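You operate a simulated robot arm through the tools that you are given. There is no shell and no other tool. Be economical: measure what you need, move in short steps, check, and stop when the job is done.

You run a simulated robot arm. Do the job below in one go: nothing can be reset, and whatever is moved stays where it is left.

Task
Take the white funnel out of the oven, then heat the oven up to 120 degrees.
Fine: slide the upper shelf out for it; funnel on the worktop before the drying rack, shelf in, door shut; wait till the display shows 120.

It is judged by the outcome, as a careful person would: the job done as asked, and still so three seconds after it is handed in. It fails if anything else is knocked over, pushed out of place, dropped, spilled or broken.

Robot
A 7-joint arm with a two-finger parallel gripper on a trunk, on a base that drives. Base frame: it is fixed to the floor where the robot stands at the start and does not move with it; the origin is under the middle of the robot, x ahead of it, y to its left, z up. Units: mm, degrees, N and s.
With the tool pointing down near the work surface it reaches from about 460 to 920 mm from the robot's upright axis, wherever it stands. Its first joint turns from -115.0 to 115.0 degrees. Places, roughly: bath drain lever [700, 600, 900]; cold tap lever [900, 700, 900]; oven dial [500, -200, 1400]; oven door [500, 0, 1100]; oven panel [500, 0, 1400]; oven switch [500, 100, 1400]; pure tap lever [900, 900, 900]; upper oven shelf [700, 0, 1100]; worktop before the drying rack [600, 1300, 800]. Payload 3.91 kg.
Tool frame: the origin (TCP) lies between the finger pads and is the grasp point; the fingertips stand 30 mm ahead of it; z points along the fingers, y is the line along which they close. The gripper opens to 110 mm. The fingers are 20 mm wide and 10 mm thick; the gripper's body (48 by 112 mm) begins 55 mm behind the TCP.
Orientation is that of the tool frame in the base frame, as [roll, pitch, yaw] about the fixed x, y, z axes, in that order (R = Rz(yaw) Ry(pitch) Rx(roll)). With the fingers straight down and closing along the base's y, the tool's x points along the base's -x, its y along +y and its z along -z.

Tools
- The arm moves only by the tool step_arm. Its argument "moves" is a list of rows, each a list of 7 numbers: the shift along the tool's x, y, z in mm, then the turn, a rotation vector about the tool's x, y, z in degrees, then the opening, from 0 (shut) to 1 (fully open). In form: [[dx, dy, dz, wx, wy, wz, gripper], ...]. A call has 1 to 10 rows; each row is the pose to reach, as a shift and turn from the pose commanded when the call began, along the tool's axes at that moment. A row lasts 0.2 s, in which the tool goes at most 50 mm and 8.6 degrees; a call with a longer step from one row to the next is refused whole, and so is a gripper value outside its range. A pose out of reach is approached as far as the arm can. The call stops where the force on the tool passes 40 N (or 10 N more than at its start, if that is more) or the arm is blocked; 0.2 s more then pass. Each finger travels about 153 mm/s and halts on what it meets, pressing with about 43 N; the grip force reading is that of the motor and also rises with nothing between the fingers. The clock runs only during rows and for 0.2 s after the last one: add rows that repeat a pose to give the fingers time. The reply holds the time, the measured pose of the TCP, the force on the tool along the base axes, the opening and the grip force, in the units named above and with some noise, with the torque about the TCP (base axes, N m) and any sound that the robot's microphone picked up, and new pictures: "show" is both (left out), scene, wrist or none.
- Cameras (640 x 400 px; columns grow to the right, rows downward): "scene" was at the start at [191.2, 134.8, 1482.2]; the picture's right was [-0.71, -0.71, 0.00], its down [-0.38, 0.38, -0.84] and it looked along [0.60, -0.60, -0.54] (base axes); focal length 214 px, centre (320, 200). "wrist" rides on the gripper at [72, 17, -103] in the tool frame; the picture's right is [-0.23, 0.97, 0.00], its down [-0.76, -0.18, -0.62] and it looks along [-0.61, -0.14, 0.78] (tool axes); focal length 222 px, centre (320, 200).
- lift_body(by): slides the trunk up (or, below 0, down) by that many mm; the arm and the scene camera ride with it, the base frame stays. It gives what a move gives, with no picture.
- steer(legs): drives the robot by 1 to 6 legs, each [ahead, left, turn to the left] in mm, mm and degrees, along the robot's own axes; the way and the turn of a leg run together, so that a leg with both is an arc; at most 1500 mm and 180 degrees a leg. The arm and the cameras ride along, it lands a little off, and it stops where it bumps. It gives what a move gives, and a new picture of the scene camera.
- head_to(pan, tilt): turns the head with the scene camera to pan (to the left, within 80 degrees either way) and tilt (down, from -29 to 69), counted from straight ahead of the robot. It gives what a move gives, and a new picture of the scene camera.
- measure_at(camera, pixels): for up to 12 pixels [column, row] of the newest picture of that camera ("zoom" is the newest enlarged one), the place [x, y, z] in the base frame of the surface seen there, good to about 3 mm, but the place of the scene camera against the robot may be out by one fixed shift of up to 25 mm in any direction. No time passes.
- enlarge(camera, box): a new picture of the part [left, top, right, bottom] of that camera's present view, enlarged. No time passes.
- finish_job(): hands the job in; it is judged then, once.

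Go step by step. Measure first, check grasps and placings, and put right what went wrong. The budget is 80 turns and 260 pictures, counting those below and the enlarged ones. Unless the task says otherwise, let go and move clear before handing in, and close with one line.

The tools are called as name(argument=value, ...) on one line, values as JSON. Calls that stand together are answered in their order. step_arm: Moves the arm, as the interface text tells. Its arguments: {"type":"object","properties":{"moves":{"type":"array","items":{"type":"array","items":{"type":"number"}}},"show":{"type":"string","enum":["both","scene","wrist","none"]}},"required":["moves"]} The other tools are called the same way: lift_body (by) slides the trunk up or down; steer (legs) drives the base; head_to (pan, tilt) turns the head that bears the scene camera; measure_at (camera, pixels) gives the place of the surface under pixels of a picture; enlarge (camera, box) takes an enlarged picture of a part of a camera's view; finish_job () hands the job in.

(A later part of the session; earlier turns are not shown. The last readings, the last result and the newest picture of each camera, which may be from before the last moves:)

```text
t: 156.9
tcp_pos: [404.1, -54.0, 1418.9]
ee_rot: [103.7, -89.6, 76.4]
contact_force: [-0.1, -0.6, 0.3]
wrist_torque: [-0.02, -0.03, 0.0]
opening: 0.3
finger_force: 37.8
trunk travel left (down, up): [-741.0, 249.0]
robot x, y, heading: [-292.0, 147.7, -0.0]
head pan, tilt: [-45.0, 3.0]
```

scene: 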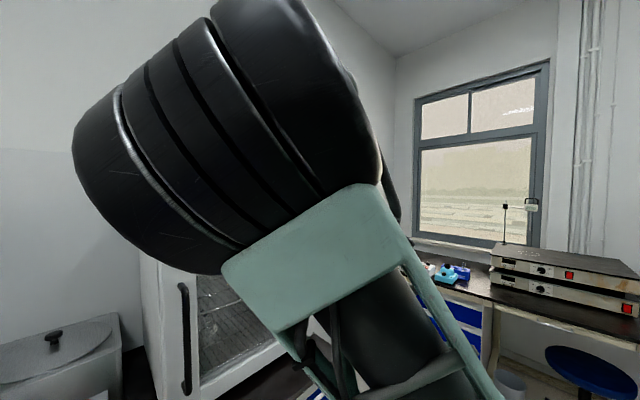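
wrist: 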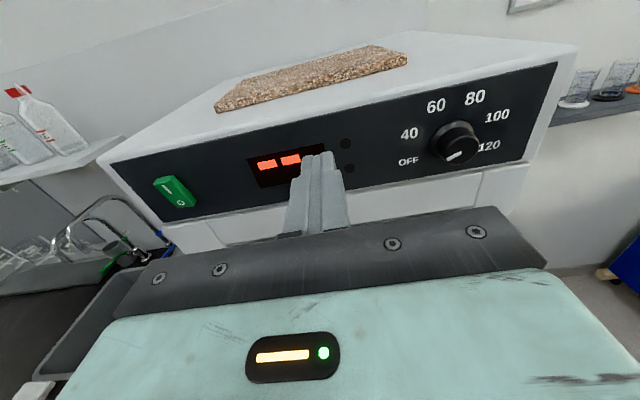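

The wrist view shows the whole panel: switch (173,190), display (285,162) and dial (453,143). I'll enlarge and measure.

enlarge(camera="wrist", box=[380, 70, 540, 190])

measure_at(camera="zoom", pixels=[[292, 285], [320, 345], [280, 380], [260, 250], [340, 240], [400, 320], [110, 360], [120, 250], [220, 145], [380, 110], [470, 180], [440, 300]])

enlarge(camera="wrist", box=[130, 130, 230, 220])

measure_at(camera="wrist", pixels=[[167, 182], [174, 192], [181, 203], [163, 177], [186, 207], [210, 180], [345, 165], [453, 143], [458, 155], [490, 146], [409, 161], [463, 155]])

```text
3.33 times, centred on (460, 130) of wrist
```

zoom: 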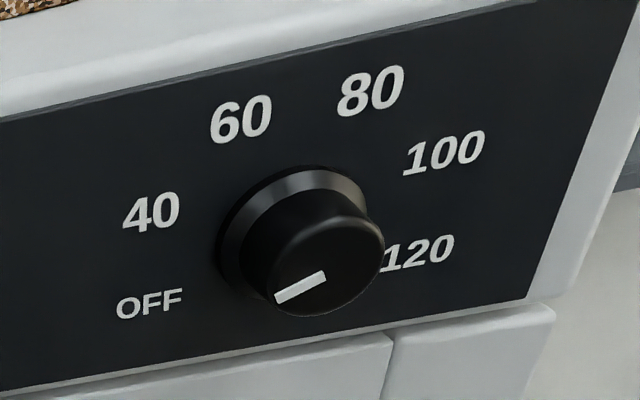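

```text
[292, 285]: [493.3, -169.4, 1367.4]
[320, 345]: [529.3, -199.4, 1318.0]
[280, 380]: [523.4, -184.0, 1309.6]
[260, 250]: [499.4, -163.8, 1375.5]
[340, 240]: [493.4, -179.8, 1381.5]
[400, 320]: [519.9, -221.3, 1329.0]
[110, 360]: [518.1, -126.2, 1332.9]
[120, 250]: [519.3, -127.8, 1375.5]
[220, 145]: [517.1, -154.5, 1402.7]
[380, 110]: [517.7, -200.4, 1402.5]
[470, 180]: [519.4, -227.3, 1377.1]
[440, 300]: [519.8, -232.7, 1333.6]
```

```text
4.44 times, centred on (180, 175) of wrist
```

zoom: 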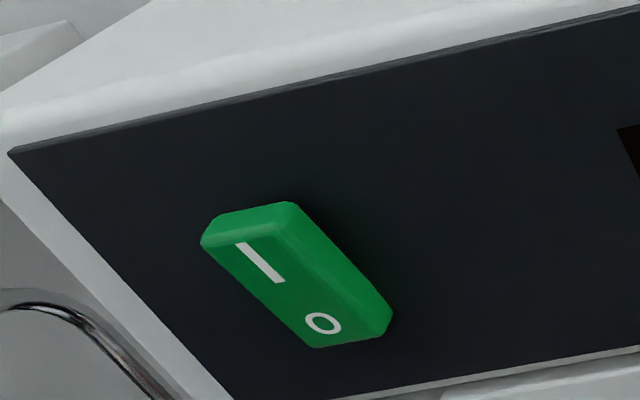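

```text
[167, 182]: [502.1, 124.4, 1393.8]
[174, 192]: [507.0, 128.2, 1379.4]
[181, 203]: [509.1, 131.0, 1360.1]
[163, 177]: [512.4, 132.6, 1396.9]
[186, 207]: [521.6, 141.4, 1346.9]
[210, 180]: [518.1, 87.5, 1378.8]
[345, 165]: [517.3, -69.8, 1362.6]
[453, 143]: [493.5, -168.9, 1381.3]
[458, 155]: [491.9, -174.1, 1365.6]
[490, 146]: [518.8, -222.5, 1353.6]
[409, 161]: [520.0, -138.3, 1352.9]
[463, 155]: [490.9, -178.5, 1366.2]
```

The dial mark points to OFF, so it needs about 220 degrees clockwise to 120. I'll measure the knob rim more exactly.

enlarge(camera="wrist", box=[425, 105, 489, 165])

measure_at(camera="wrist", pixels=[[459, 135], [455, 162], [447, 157], [474, 147], [446, 146], [460, 148], [450, 160], [472, 155], [435, 140], [452, 121]])

```text
6.67 times, centred on (457, 135) of wrist
```

zoom: 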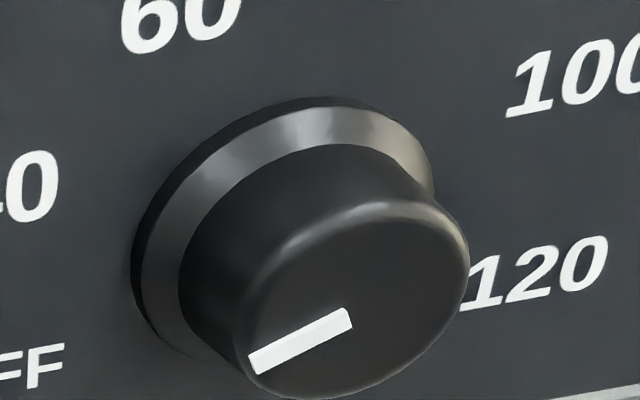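

```text
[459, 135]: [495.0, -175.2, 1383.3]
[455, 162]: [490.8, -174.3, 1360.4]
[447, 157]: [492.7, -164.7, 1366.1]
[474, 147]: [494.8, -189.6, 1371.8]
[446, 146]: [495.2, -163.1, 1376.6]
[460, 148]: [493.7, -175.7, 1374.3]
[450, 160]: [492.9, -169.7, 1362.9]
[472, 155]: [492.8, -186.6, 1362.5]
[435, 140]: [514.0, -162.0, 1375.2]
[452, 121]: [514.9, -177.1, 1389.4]
```

Knob centre is (y≈-176, z≈1371), face x≈493, about 30 mm across. I'll line up, open to about 55 mm, and pre-roll the wrist -110 degrees so I can turn clockwise in two strokes.

steer(legs=[[15, -122, 0]])

lift_body(by=-46)

step_arm(moves=[[0, 0, 0, 0, 0, -8.5, 0.3], [0, 0, 0, 0, 0, -17, 0.5], [0, 0, 0, 0, 0, -25.5, 0.5], [0, 0, 0, 0, 0, -34, 0.5], [0, 0, 0, 0, 0, -42.5, 0.5], [0, 0, 0, 0, 0, -51, 0.5], [0, 0, 0, 0, 0, -59.5, 0.5], [0, 0, 0, 0, 0, -68, 0.5], [0, 0, 0, 0, 0, -76.5, 0.5], [0, 0, 0, 0, 0, -85, 0.5]], show="none")

step_arm(moves=[[0, 0, 0, 0, 0, -8.5, 0.5], [0, 0, 0, 0, 0, -17, 0.5], [0, 0, 0, 0, 0, -25, 0.5], [0, 0, 0, 0, 0, -25, 0.5]], show="wrist")

```text
t: 158.2
tcp_pos: [420.5, -174.5, 1418.5]
ee_rot: [103.7, -89.5, 76.6]
contact_force: [0.1, -0.2, 0.6]
wrist_torque: [-0.01, -0.01, -0.03]
opening: 0.0
finger_force: 37.7
trunk travel left (down, up): [-741.0, 249.0]
robot x, y, heading: [-274.9, 26.1, -0.1]
head pan, tilt: [-45.0, 3.0]
```

scene: 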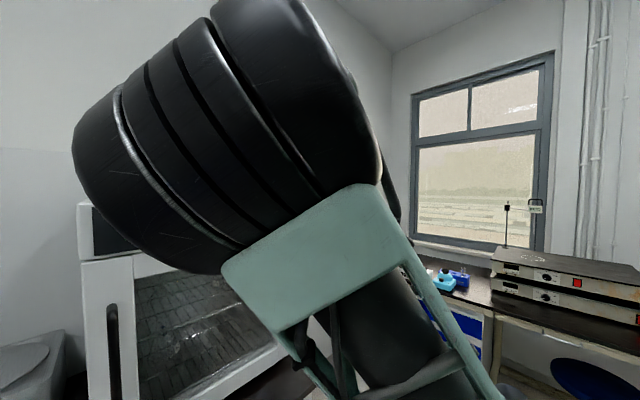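

```text
t: 159.1
tcp_pos: [420.0, -174.7, 1371.8]
ee_rot: [103.5, -89.5, 76.8]
contact_force: [0.2, -0.6, 0.6]
wrist_torque: [-0.01, -0.01, -0.03]
opening: 0.0
finger_force: 37.5
trunk travel left (down, up): [-695.0, 295.0]
robot x, y, heading: [-273.0, 26.1, 0.4]
head pan, tilt: [-45.0, 3.0]
```

```text
t: 161.3
tcp_pos: [421.0, -175.0, 1372.1]
ee_rot: [90.0, -4.4, 90.2]
contact_force: [-0.6, -0.6, -0.1]
wrist_torque: [0.0, -0.01, -0.02]
opening: 55.1
finger_force: 0.0
trunk travel left (down, up): [-695.0, 295.0]
robot x, y, heading: [-274.3, 26.0, 0.1]
head pan, tilt: [-45.0, 3.0]
```

```text
t: 162.3
tcp_pos: [418.8, -173.5, 1372.2]
ee_rot: [90.1, 20.6, 90.3]
contact_force: [0.0, -0.1, -0.1]
wrist_torque: [-0.01, 0.01, -0.01]
opening: 55.5
finger_force: 0.0
trunk travel left (down, up): [-695.0, 295.0]
robot x, y, heading: [-276.2, 25.4, 0.1]
head pan, tilt: [-45.0, 3.0]
```

wrist: 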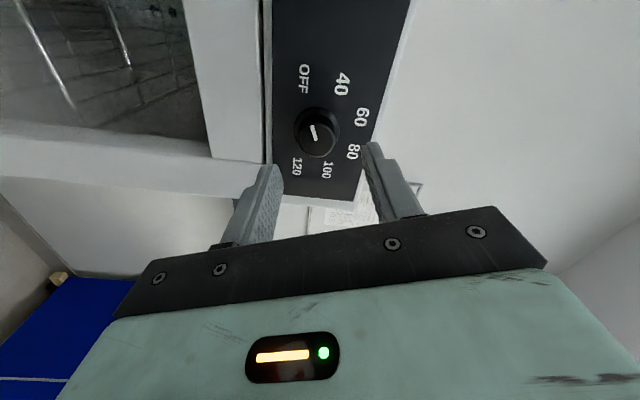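

The knob sits ahead between the fingers. I'll recheck its centre from this view before advancing.

measure_at(camera="wrist", pixels=[[314, 130], [300, 130], [325, 132], [312, 148], [312, 118]])

step_arm(moves=[[0, 0, 15, 0, 0, 0, 0.5], [0, 0, 30, 0, 0, 0, 0.5], [0, 0, 30, 0, 0, 0, 0.5]], show="wrist")

```text
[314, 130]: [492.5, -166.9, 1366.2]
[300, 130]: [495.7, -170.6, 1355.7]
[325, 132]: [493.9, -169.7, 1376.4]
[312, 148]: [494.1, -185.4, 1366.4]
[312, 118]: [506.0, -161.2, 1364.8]
```

```text
t: 163.1
tcp_pos: [447.8, -175.9, 1370.0]
ee_rot: [90.1, 20.4, 90.3]
contact_force: [-0.5, -0.1, 0.7]
wrist_torque: [-0.01, 0.03, 0.0]
opening: 54.9
finger_force: 0.1
trunk travel left (down, up): [-695.0, 295.0]
robot x, y, heading: [-272.0, 22.2, 0.2]
head pan, tilt: [-45.0, 3.0]
```

wrist: 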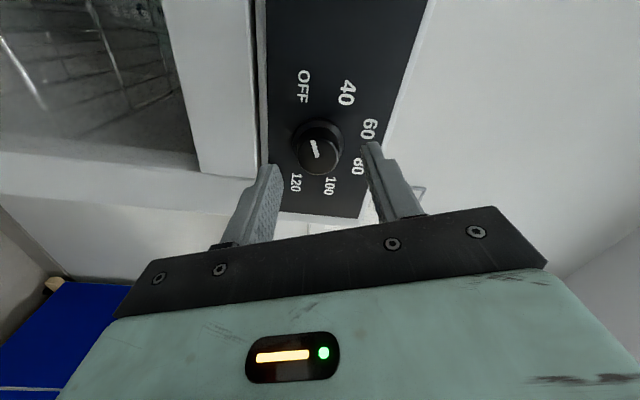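

Alignment is good: knob centre is about (-175,1369) and TCP is at (-176,1370). I'll advance 29 mm and close on the knob.

step_arm(moves=[[0, 0, 15, 0, 0, 0, 0.5], [0, 0, 29, 0, 0, 0, 0.5], [0, 0, 29, 0, 0, 0, 0.3], [0, 0, 29, 0, 0, 0, 0.15], [0, 0, 29, 0, 0, 0, 0.15]], show="wrist")

```text
t: 164.3
tcp_pos: [475.7, -175.4, 1369.4]
ee_rot: [90.3, 20.4, 90.3]
contact_force: [-8.3, -3.0, -19.0]
wrist_torque: [0.1, 0.46, -0.33]
opening: 32.7
finger_force: 44.7
trunk travel left (down, up): [-695.0, 295.0]
robot x, y, heading: [-272.4, 25.0, 0.1]
head pan, tilt: [-45.0, 3.0]
```

wrist: 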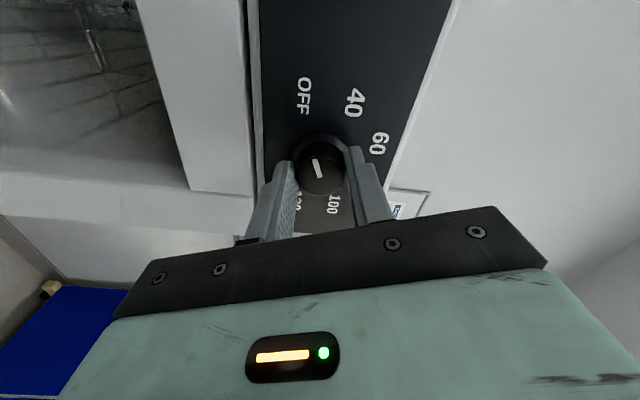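

The knob is gripped (32.7 mm). I'll ease down about 1.5 mm to relieve the side force and turn clockwise 80 degrees.

step_arm(moves=[[0.5, -1.4, 0, 0, 0, 0, 0.1], [0.5, -1.4, 0, 0, 0, 8, 0.1], [0.5, -1.4, 0, 0, 0, 16, 0.1], [0.5, -1.4, 0, 0, 0, 24, 0.1], [0.5, -1.4, 0, 0, 0, 32, 0.1], [0.5, -1.4, 0, 0, 0, 40, 0.1], [0.5, -1.4, 0, 0, 0, 48, 0.1], [0.5, -1.4, 0, 0, 0, 56, 0.1], [0.5, -1.4, 0, 0, 0, 64, 0.1], [0.5, -1.4, 0, 0, 0, 72, 0.1]], show="wrist")

```text
t: 166.5
tcp_pos: [477.0, -177.1, 1371.9]
ee_rot: [90.0, -51.8, 90.0]
contact_force: [-24.0, -12.0, -7.5]
wrist_torque: [-0.01, -0.11, -0.02]
opening: 32.9
finger_force: 45.5
trunk travel left (down, up): [-695.0, 295.0]
robot x, y, heading: [-272.5, 25.3, 0.3]
head pan, tilt: [-45.0, 3.0]
```

wrist: 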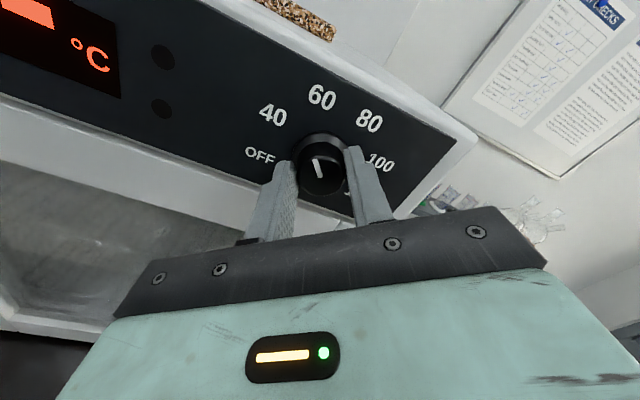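

The knob follows, its mark now between 40 and 60. I'll turn 38 degrees more, then regrip.

step_arm(moves=[[0, 0, -1, 0, 0, 8, 0.1], [0, 0, -1, 0, 0, 16, 0.1], [0, 0, -1, 0, 0, 24, 0.1], [0, 0, -1, 0, 0, 32, 0.1], [0, 0, -1, 0, 0, 38, 0.1], [0, 0, -1, 0, 0, 38, 0.1], [0, 0, -1, 0, 0, 38, 0.3], [0, 0, -1, 0, 0, 38, 0.5], [0, 0, -25, 0, 0, 38, 0.5], [0, 0, -45, 0, 0, 38, 0.5]], show="wrist")

```text
t: 168.7
tcp_pos: [431.1, -175.4, 1370.0]
ee_rot: [104.3, -89.6, 76.1]
contact_force: [0.3, -1.4, -0.4]
wrist_torque: [0.06, -0.05, 0.0]
opening: 55.1
finger_force: 0.1
trunk travel left (down, up): [-695.0, 295.0]
robot x, y, heading: [-274.5, 26.4, 0.4]
head pan, tilt: [-45.0, 3.0]
```

wrist: 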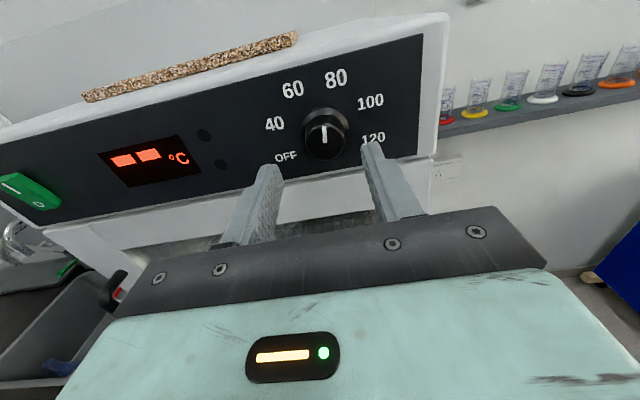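

The mark now points straight up, halfway. The display still shows "--", so the switch probably needs pressing later. Now I'll roll back -110, regrip and turn again.

step_arm(moves=[[0, 0, 0, 0, 0, -8.5, 0.5], [0, 0, 0, 0, 0, -17, 0.5], [0, 0, 0, 0, 0, -25.5, 0.5], [0, 0, 0, 0, 0, -34, 0.5], [0, 0, 0, 0, 0, -42.5, 0.5], [0, 0, 0, 0, 0, -51, 0.5], [0, 0, 0, 0, 0, -59.5, 0.5], [0, 0, 0, 0, 0, -68, 0.5], [0, 0, 0, 0, 0, -76.5, 0.5], [0, 0, 0, 0, 0, -85, 0.5]], show="none")

step_arm(moves=[[0, 0, 0, 0, 0, -8.5, 0.5], [0, 0, 0, 0, 0, -17, 0.5], [0, 0, 0, 0, 0, -25, 0.5], [0, 0, 22, 0, 0, -25, 0.5], [0, 0, 45, 0, 0, -25, 0.5], [0, 0, 45, 0, 0, -25, 0.3], [0, 0, 45, 0, 0, -25, 0.1], [0, 0, 45, 0, 0, -25, 0.1]], show="wrist")

```text
t: 170.9
tcp_pos: [433.6, -174.8, 1369.2]
ee_rot: [90.1, -4.3, 90.3]
contact_force: [0.1, -0.1, 0.8]
wrist_torque: [0.03, -0.02, -0.05]
opening: 54.9
finger_force: 0.1
trunk travel left (down, up): [-695.0, 295.0]
robot x, y, heading: [-275.0, 21.5, 0.1]
head pan, tilt: [-45.0, 3.0]
```

```text
t: 172.7
tcp_pos: [477.9, -176.3, 1368.6]
ee_rot: [90.3, 20.4, 90.2]
contact_force: [-3.9, -1.7, -12.2]
wrist_torque: [0.04, 0.08, -0.81]
opening: 33.0
finger_force: 45.1
trunk travel left (down, up): [-695.0, 295.0]
robot x, y, heading: [-272.0, 23.6, -0.0]
head pan, tilt: [-45.0, 3.0]
```

wrist: 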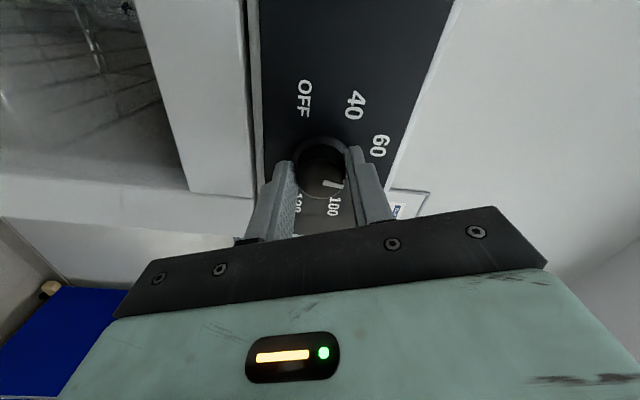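

Regripped. I'll turn clockwise again, 72 degrees first.

step_arm(moves=[[0.3, -0.8, 0, 0, 0, 0, 0.1], [0.3, -0.8, 0, 0, 0, 8, 0.1], [0.3, -0.8, 0, 0, 0, 16, 0.1], [0.3, -0.8, 0, 0, 0, 24, 0.1], [0.3, -0.8, 0, 0, 0, 32, 0.1], [0.3, -0.8, 0, 0, 0, 40, 0.1], [0.3, -0.8, 0, 0, 0, 48, 0.1], [0.3, -0.8, 0, 0, 0, 56, 0.1], [0.3, -0.8, 0, 0, 0, 64, 0.1], [0.3, -0.8, 0, 0, 0, 72, 0.1]], show="wrist")

```text
t: 174.9
tcp_pos: [479.6, -177.1, 1372.9]
ee_rot: [89.6, -51.8, 90.4]
contact_force: [7.0, -11.2, 25.5]
wrist_torque: [-0.11, -0.34, -0.57]
opening: 33.0
finger_force: 45.5
trunk travel left (down, up): [-695.0, 295.0]
robot x, y, heading: [-275.1, 22.7, 0.1]
head pan, tilt: [-45.0, 3.0]
```

wrist: 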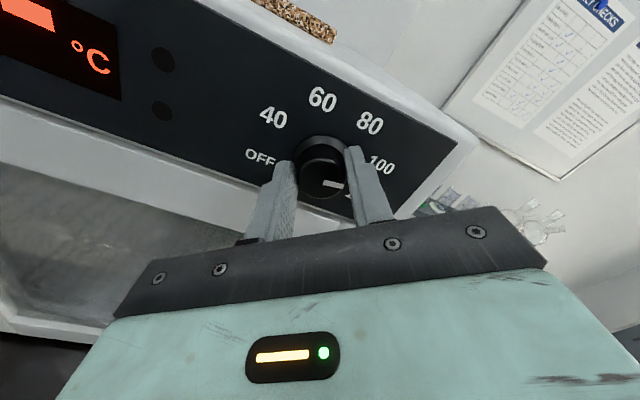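

The knob follows. I'll turn the remaining 38 degrees, then let go and back off to read it.

step_arm(moves=[[0, 0, 0, 0, 0, 8, 0.1], [0, 0, 0, 0, 0, 16, 0.1], [0, 0, 0, 0, 0, 24, 0.1], [0, 0, 0, 0, 0, 32, 0.1], [0, 0, 0, 0, 0, 38, 0.1], [0, 0, 0, 0, 0, 38, 0.1], [0, 0, 0, 0, 0, 38, 0.3], [0, 0, 0, 0, 0, 38, 0.5], [0, 0, -25, 0, 0, 38, 0.5], [0, 0, -50, 0, 0, 38, 0.5]], show="wrist")

enlarge(camera="wrist", box=[240, 60, 420, 200])

```text
t: 175.6
tcp_pos: [479.0, -177.8, 1374.2]
ee_rot: [89.0, -69.2, 90.7]
contact_force: [-6.9, -0.7, 6.1]
wrist_torque: [0.02, 0.23, -0.47]
opening: 33.1
finger_force: 45.5
trunk travel left (down, up): [-695.0, 295.0]
robot x, y, heading: [-274.0, 26.3, -0.1]
head pan, tilt: [-45.0, 3.0]
stopped in row 3: the force on the tool passed its limit at 41 N (the readings are from after the stop); the commanded pose is now the measured one
```

wrist: 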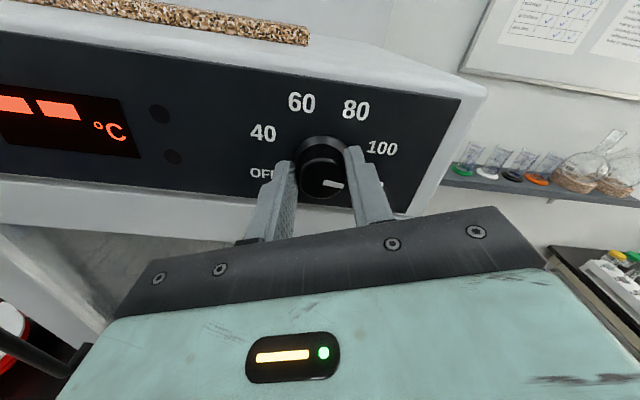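

```text
2.86 times, centred on (330, 130) of wrist
5 turns are left
```

zoom: 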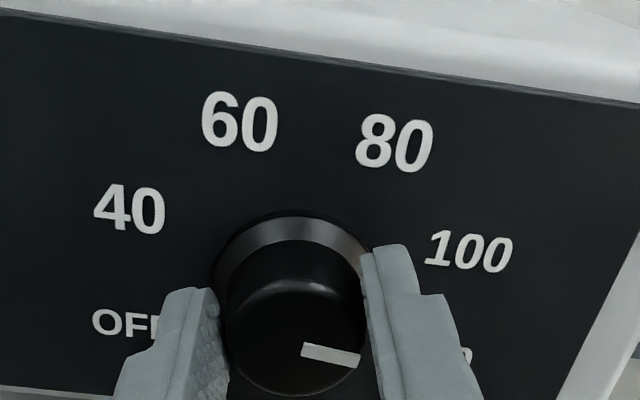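

The mark is at about 93 degrees, just short of 120, and few turns remain. In one go I'll turn the last 19 degrees, release, back off, press the I end of the switch at (y≈127, z≈1389), and go back to view the panel.

step_arm(moves=[[-2.3, -2.5, 0, 0, 0, 0, 0.1], [-2.3, -2.5, 0, 0, 0, 6, 0.1], [-2.3, -2.5, 0, 0, 0, 12, 0.1], [-2.3, -2.5, 0, 0, 0, 19, 0.1], [-2.3, -2.5, 0, 0, 0, 19, 0.1]], show="wrist")

step_arm(moves=[[0, 0, 0, 0, 0, 0, 0.3], [0, 0, 0, 0, 0, 0, 0.5], [0, 0, 0, 0, 0, 0, 0.5]], show="none")

step_arm(moves=[[0, 0, -25, 0, 0, 0, 0.5], [0, 0, -50, 0, 0, 0, 0.5], [0, 0, -50, 0, 0, 0, 0], [0, 0, -50, 0, 0, 0, 0]], show="wrist")

enlarge(camera="wrist", box=[220, 60, 420, 200])

lift_body(by=18)

steer(legs=[[0, 303, 0]])

step_arm(moves=[[0, 0, 15, 0, 0, 0, 0], [0, 0, 30, 0, 0, 0, 0], [0, 0, 38, 0, 0, 0, 0], [0, 0, 43, 0, 0, 0, 0], [0, 0, 48, 0, 0, 0, 0], [0, 0, 53, 0, 0, 0, 0], [0, 0, 57, 0, 0, 0, 0], [0, 0, 57, 0, 0, 0, 0]], show="wrist")

step_arm(moves=[[0, 0, -25, 0, 0, 0, 0], [0, 0, -55, 0, 0, 0, 0], [0, 0, -55, 0, 0, 0, 0]], show="wrist")

lift_body(by=28)

steer(legs=[[0, -180, 0]])

step_arm(moves=[[0, 0, 0, 0, 0, 0, 0]], show="wrist")

enlarge(camera="wrist", box=[120, 60, 560, 260])

```text
t: 176.8
tcp_pos: [477.6, -178.6, 1371.9]
ee_rot: [73.2, -88.1, 106.6]
contact_force: [3.3, -18.7, 31.1]
wrist_torque: [-0.69, -0.62, -0.58]
opening: 33.1
finger_force: 44.8
trunk travel left (down, up): [-695.0, 295.0]
robot x, y, heading: [-269.9, 24.9, 0.1]
head pan, tilt: [-45.0, 3.0]
```

wrist: 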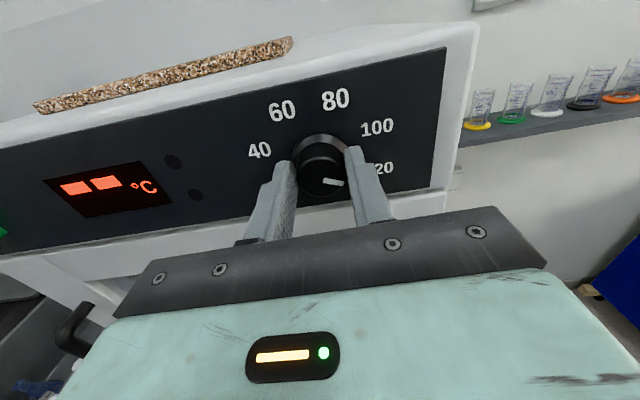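

```text
t: 177.6
tcp_pos: [478.7, -174.1, 1368.1]
ee_rot: [84.4, -88.2, 95.5]
contact_force: [-0.8, 1.0, -0.5]
wrist_torque: [0.01, 0.01, -0.02]
opening: 54.8
finger_force: 0.1
trunk travel left (down, up): [-695.0, 295.0]
robot x, y, heading: [-272.6, 27.4, 0.2]
head pan, tilt: [-45.0, 3.0]
```

```text
t: 178.6
tcp_pos: [430.1, -175.7, 1368.1]
ee_rot: [83.1, -88.3, 97.0]
contact_force: [0.2, -1.0, -0.4]
wrist_torque: [-0.02, 0.01, 0.0]
opening: 0.0
finger_force: 37.9
trunk travel left (down, up): [-695.0, 295.0]
robot x, y, heading: [-271.4, 20.9, -0.2]
head pan, tilt: [-45.0, 3.0]
```

wrist: 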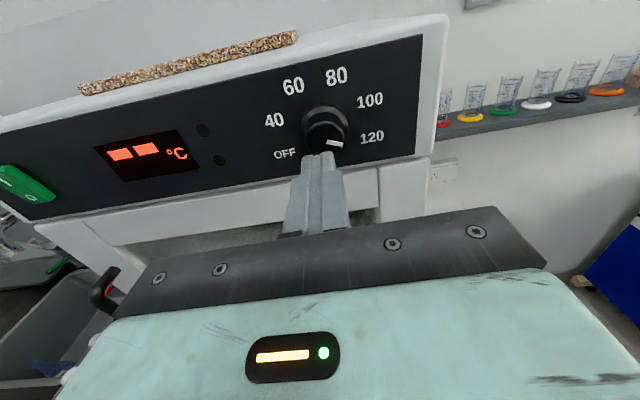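

```text
2.86 times, centred on (320, 130) of wrist
```

zoom: 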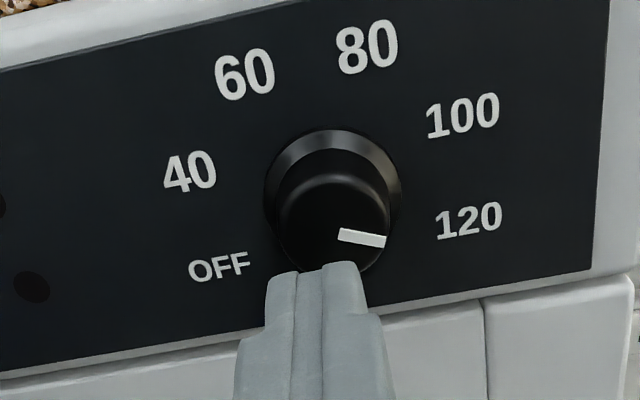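

```text
t: 179.2
tcp_pos: [429.4, -174.5, 1386.7]
ee_rot: [82.8, -88.2, 97.2]
contact_force: [0.4, -0.2, 0.1]
wrist_torque: [-0.05, -0.04, -0.01]
opening: 0.0
finger_force: 37.7
trunk travel left (down, up): [-713.0, 277.0]
robot x, y, heading: [-273.2, 24.1, 0.0]
head pan, tilt: [-45.0, 3.0]
```

```text
t: 181.2
tcp_pos: [430.3, 124.3, 1387.2]
ee_rot: [82.8, -88.1, 97.3]
contact_force: [-0.7, 0.1, -0.7]
wrist_torque: [0.02, 0.01, 0.01]
opening: 0.0
finger_force: 37.7
trunk travel left (down, up): [-713.0, 277.0]
robot x, y, heading: [-275.2, 321.8, 0.2]
head pan, tilt: [-45.0, 3.0]
```

scene: 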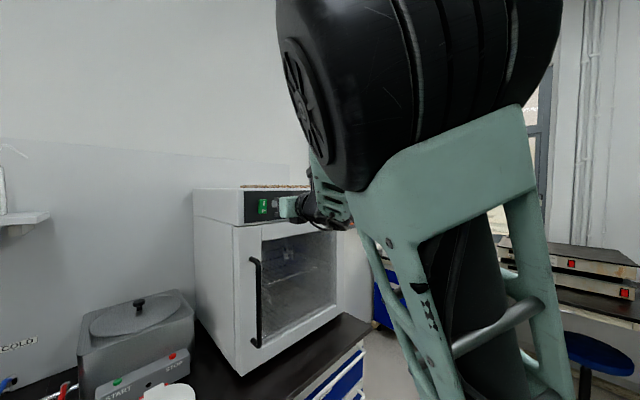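

```text
t: 182.6
tcp_pos: [475.0, 125.1, 1389.0]
ee_rot: [75.2, -88.3, 105.0]
contact_force: [-34.7, 8.3, 8.9]
wrist_torque: [-0.08, 0.06, 0.25]
opening: 0.0
finger_force: 37.5
trunk travel left (down, up): [-713.0, 277.0]
robot x, y, heading: [-274.8, 328.9, 0.0]
head pan, tilt: [-45.0, 3.0]
stopped in row 6: the force on the tool passed its limit at 49 N (the readings are from after the stop); the commanded pose is now the measured one
```

wrist: 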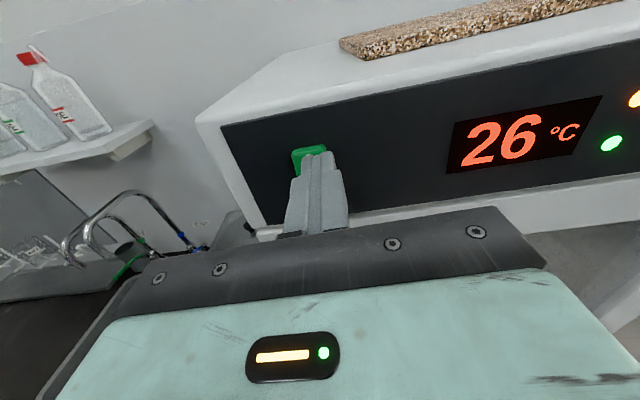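

```text
t: 183.4
tcp_pos: [423.2, 124.0, 1385.0]
ee_rot: [82.5, -88.3, 97.7]
contact_force: [0.7, 0.0, 0.6]
wrist_torque: [-0.03, 0.01, -0.01]
opening: 0.3
finger_force: 38.3
trunk travel left (down, up): [-713.0, 277.0]
robot x, y, heading: [-274.4, 323.8, 0.0]
head pan, tilt: [-45.0, 3.0]
```

wrist: 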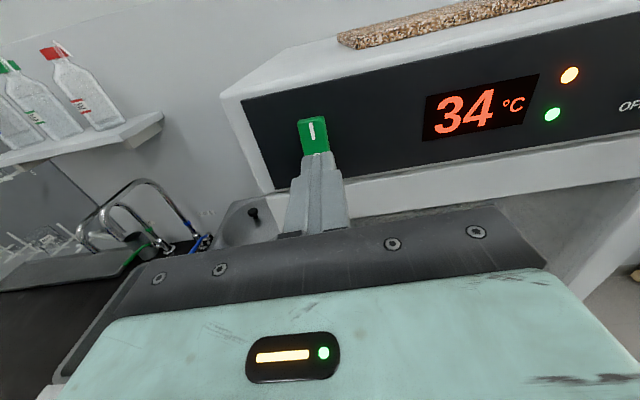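

```text
t: 184.2
tcp_pos: [425.2, 124.3, 1412.9]
ee_rot: [82.6, -88.2, 97.5]
contact_force: [0.5, -0.6, 0.3]
wrist_torque: [-0.01, 0.03, 0.0]
opening: 0.1
finger_force: 37.4
trunk travel left (down, up): [-741.0, 249.0]
robot x, y, heading: [-271.2, 323.3, -0.2]
head pan, tilt: [-45.0, 3.0]
```

```text
t: 185.7
tcp_pos: [425.0, -56.1, 1413.8]
ee_rot: [82.4, -88.3, 97.5]
contact_force: [0.1, -0.2, 0.8]
wrist_torque: [0.02, -0.01, 0.0]
opening: 0.0
finger_force: 37.8
trunk travel left (down, up): [-741.0, 249.0]
robot x, y, heading: [-275.2, 145.3, 0.2]
head pan, tilt: [-45.0, 3.0]
```

scene: 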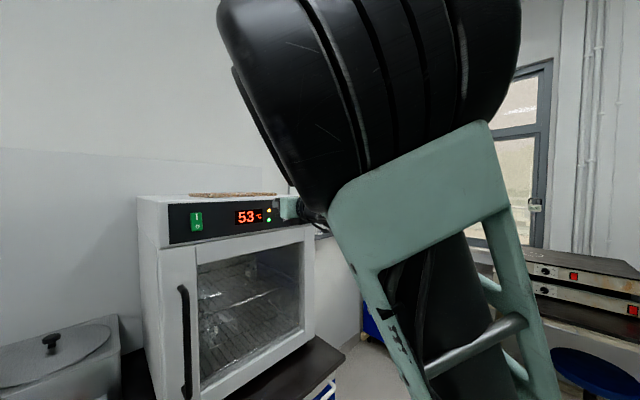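

```text
t: 186.1
tcp_pos: [425.2, -53.6, 1413.7]
ee_rot: [82.2, -88.2, 97.9]
contact_force: [0.9, -0.9, 0.0]
wrist_torque: [-0.01, 0.02, 0.0]
opening: 0.1
finger_force: 37.8
trunk travel left (down, up): [-741.0, 249.0]
robot x, y, heading: [-271.8, 143.8, 0.1]
head pan, tilt: [-45.0, 3.0]
```

wrist: 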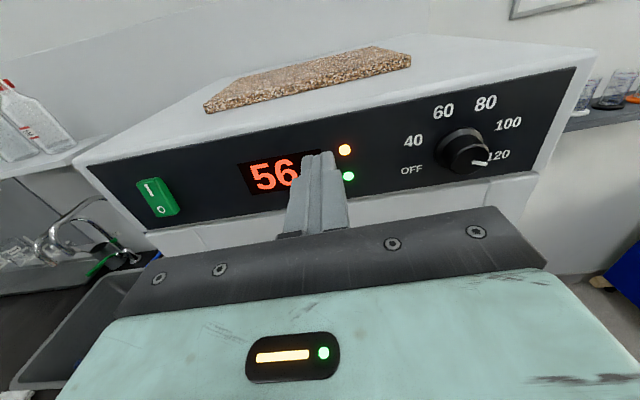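

```text
1.45 times, centred on (340, 160) of wrist
4 turns are left
```

zoom: 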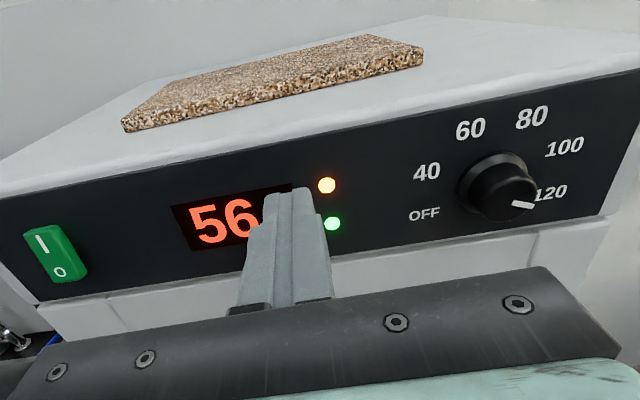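

The oven is on and heating: the display went from 26 to 56 in a few seconds, and the dial mark is at about 120. I'll shift right to uncover the display, wait, and read it.

steer(legs=[[0, 120, 0]])

step_arm(moves=[[0, 0, 0, 0, 0, 0, 0], [0, 0, 0, 0, 0, 0, 0], [0, 0, 0, 0, 0, 0, 0], [0, 0, 0, 0, 0, 0, 0], [0, 0, 0, 0, 0, 0, 0], [0, 0, 0, 0, 0, 0, 0], [0, 0, 0, 0, 0, 0, 0], [0, 0, 0, 0, 0, 0, 0], [0, 0, 0, 0, 0, 0, 0], [0, 0, 0, 0, 0, 0, 0]], show="none")

step_arm(moves=[[0, 0, 0, 0, 0, 0, 0], [0, 0, 0, 0, 0, 0, 0], [0, 0, 0, 0, 0, 0, 0], [0, 0, 0, 0, 0, 0, 0], [0, 0, 0, 0, 0, 0, 0], [0, 0, 0, 0, 0, 0, 0], [0, 0, 0, 0, 0, 0, 0], [0, 0, 0, 0, 0, 0, 0], [0, 0, 0, 0, 0, 0, 0], [0, 0, 0, 0, 0, 0, 0]], show="none")

step_arm(moves=[[0, 0, 0, 0, 0, 0, 0], [0, 0, 0, 0, 0, 0, 0], [0, 0, 0, 0, 0, 0, 0], [0, 0, 0, 0, 0, 0, 0], [0, 0, 0, 0, 0, 0, 0], [0, 0, 0, 0, 0, 0, 0], [0, 0, 0, 0, 0, 0, 0], [0, 0, 0, 0, 0, 0, 0], [0, 0, 0, 0, 0, 0, 0], [0, 0, 0, 0, 0, 0, 0]], show="wrist")

step_arm(moves=[[0, 0, 0, 0, 0, 0, 0], [0, 0, 0, 0, 0, 0, 0], [0, 0, 0, 0, 0, 0, 0], [0, 0, 0, 0, 0, 0, 0], [0, 0, 0, 0, 0, 0, 0], [0, 0, 0, 0, 0, 0, 0], [0, 0, 0, 0, 0, 0, 0], [0, 0, 0, 0, 0, 0, 0], [0, 0, 0, 0, 0, 0, 0], [0, 0, 0, 0, 0, 0, 0]], show="wrist")

step_arm(moves=[[0, 0, 0, 0, 0, 0, 0], [0, 0, 0, 0, 0, 0, 0], [0, 0, 0, 0, 0, 0, 0], [0, 0, 0, 0, 0, 0, 0], [0, 0, 0, 0, 0, 0, 0], [0, 0, 0, 0, 0, 0, 0], [0, 0, 0, 0, 0, 0, 0], [0, 0, 0, 0, 0, 0, 0], [0, 0, 0, 0, 0, 0, 0], [0, 0, 0, 0, 0, 0, 0]], show="wrist")

enlarge(camera="wrist", box=[300, 60, 640, 260])

```text
t: 187.3
tcp_pos: [424.2, 63.5, 1413.5]
ee_rot: [82.5, -88.2, 97.3]
contact_force: [0.0, -0.2, -0.2]
wrist_torque: [0.0, -0.02, -0.03]
opening: 0.2
finger_force: 37.9
trunk travel left (down, up): [-741.0, 249.0]
robot x, y, heading: [-270.4, 268.4, -0.2]
head pan, tilt: [-45.0, 3.0]
```

scene: 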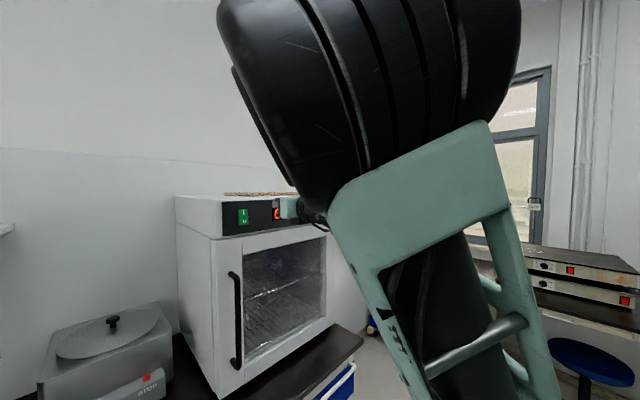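

```text
t: 189.5
tcp_pos: [424.6, 62.6, 1412.0]
ee_rot: [82.5, -88.2, 97.4]
contact_force: [-0.2, 0.8, 0.6]
wrist_torque: [0.0, 0.04, 0.01]
opening: 0.0
finger_force: 37.9
trunk travel left (down, up): [-741.0, 249.0]
robot x, y, heading: [-274.1, 265.0, -0.0]
head pan, tilt: [-45.0, 3.0]
```

```text
t: 191.7
tcp_pos: [424.4, 63.9, 1412.8]
ee_rot: [82.6, -88.2, 97.5]
contact_force: [1.5, 0.8, 0.2]
wrist_torque: [-0.03, 0.02, 0.0]
opening: 0.0
finger_force: 37.8
trunk travel left (down, up): [-741.0, 249.0]
robot x, y, heading: [-275.8, 266.0, -0.0]
head pan, tilt: [-45.0, 3.0]
```

```text
t: 193.9
tcp_pos: [424.6, 64.9, 1413.9]
ee_rot: [82.5, -88.2, 97.3]
contact_force: [0.4, -0.9, -0.6]
wrist_torque: [-0.01, -0.02, -0.02]
opening: 0.0
finger_force: 37.2
trunk travel left (down, up): [-741.0, 249.0]
robot x, y, heading: [-276.7, 264.7, 0.0]
head pan, tilt: [-45.0, 3.0]
```

wrist: 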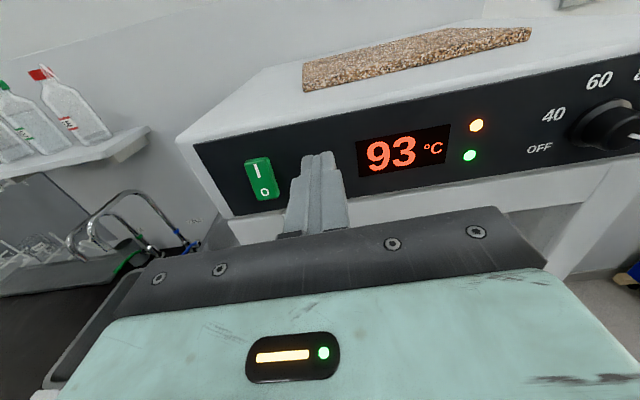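

```text
t: 196.1
tcp_pos: [423.8, 63.3, 1413.9]
ee_rot: [82.5, -88.2, 97.3]
contact_force: [-0.5, 0.8, -0.2]
wrist_torque: [-0.02, 0.04, -0.01]
opening: 0.2
finger_force: 37.5
trunk travel left (down, up): [-741.0, 249.0]
robot x, y, heading: [-273.2, 266.8, -0.1]
head pan, tilt: [-45.0, 3.0]
```

wrist: 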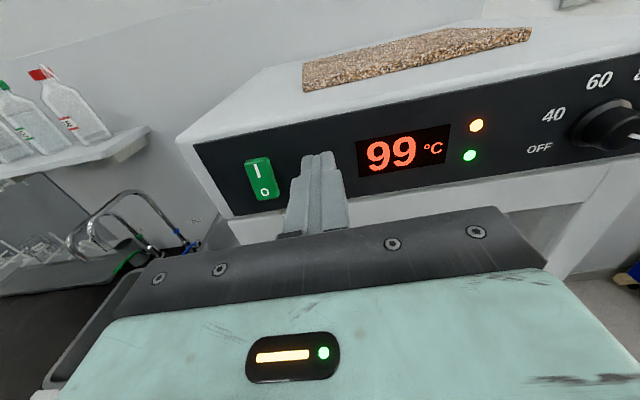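

```text
t: 198.3
tcp_pos: [423.8, 63.3, 1413.5]
ee_rot: [82.5, -88.2, 97.4]
contact_force: [0.6, -0.1, 0.0]
wrist_torque: [0.02, -0.01, -0.02]
opening: 0.0
finger_force: 37.8
trunk travel left (down, up): [-741.0, 249.0]
robot x, y, heading: [-272.5, 262.3, 0.0]
head pan, tilt: [-45.0, 3.0]
```

wrist: 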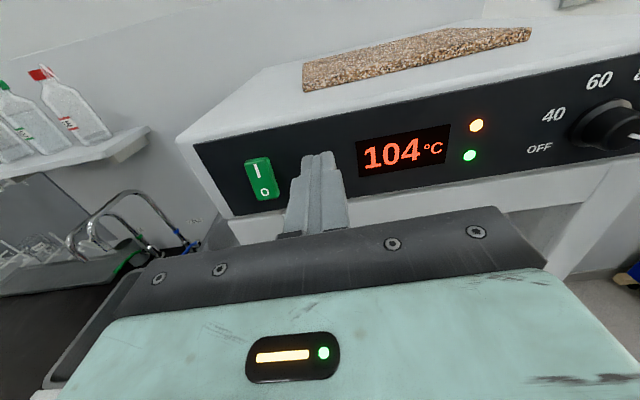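

```text
1.88 times, centred on (470, 160) of wrist
3 turns are left
```

zoom: 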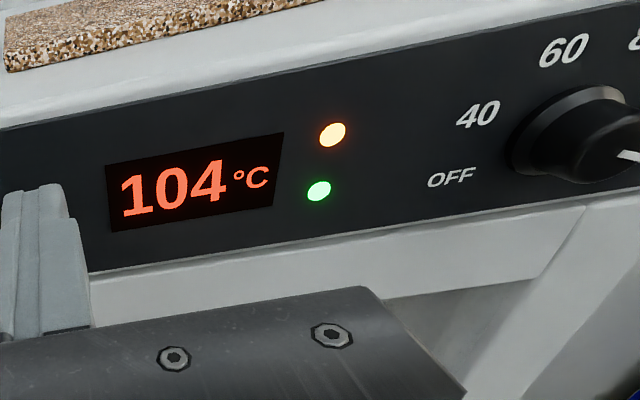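

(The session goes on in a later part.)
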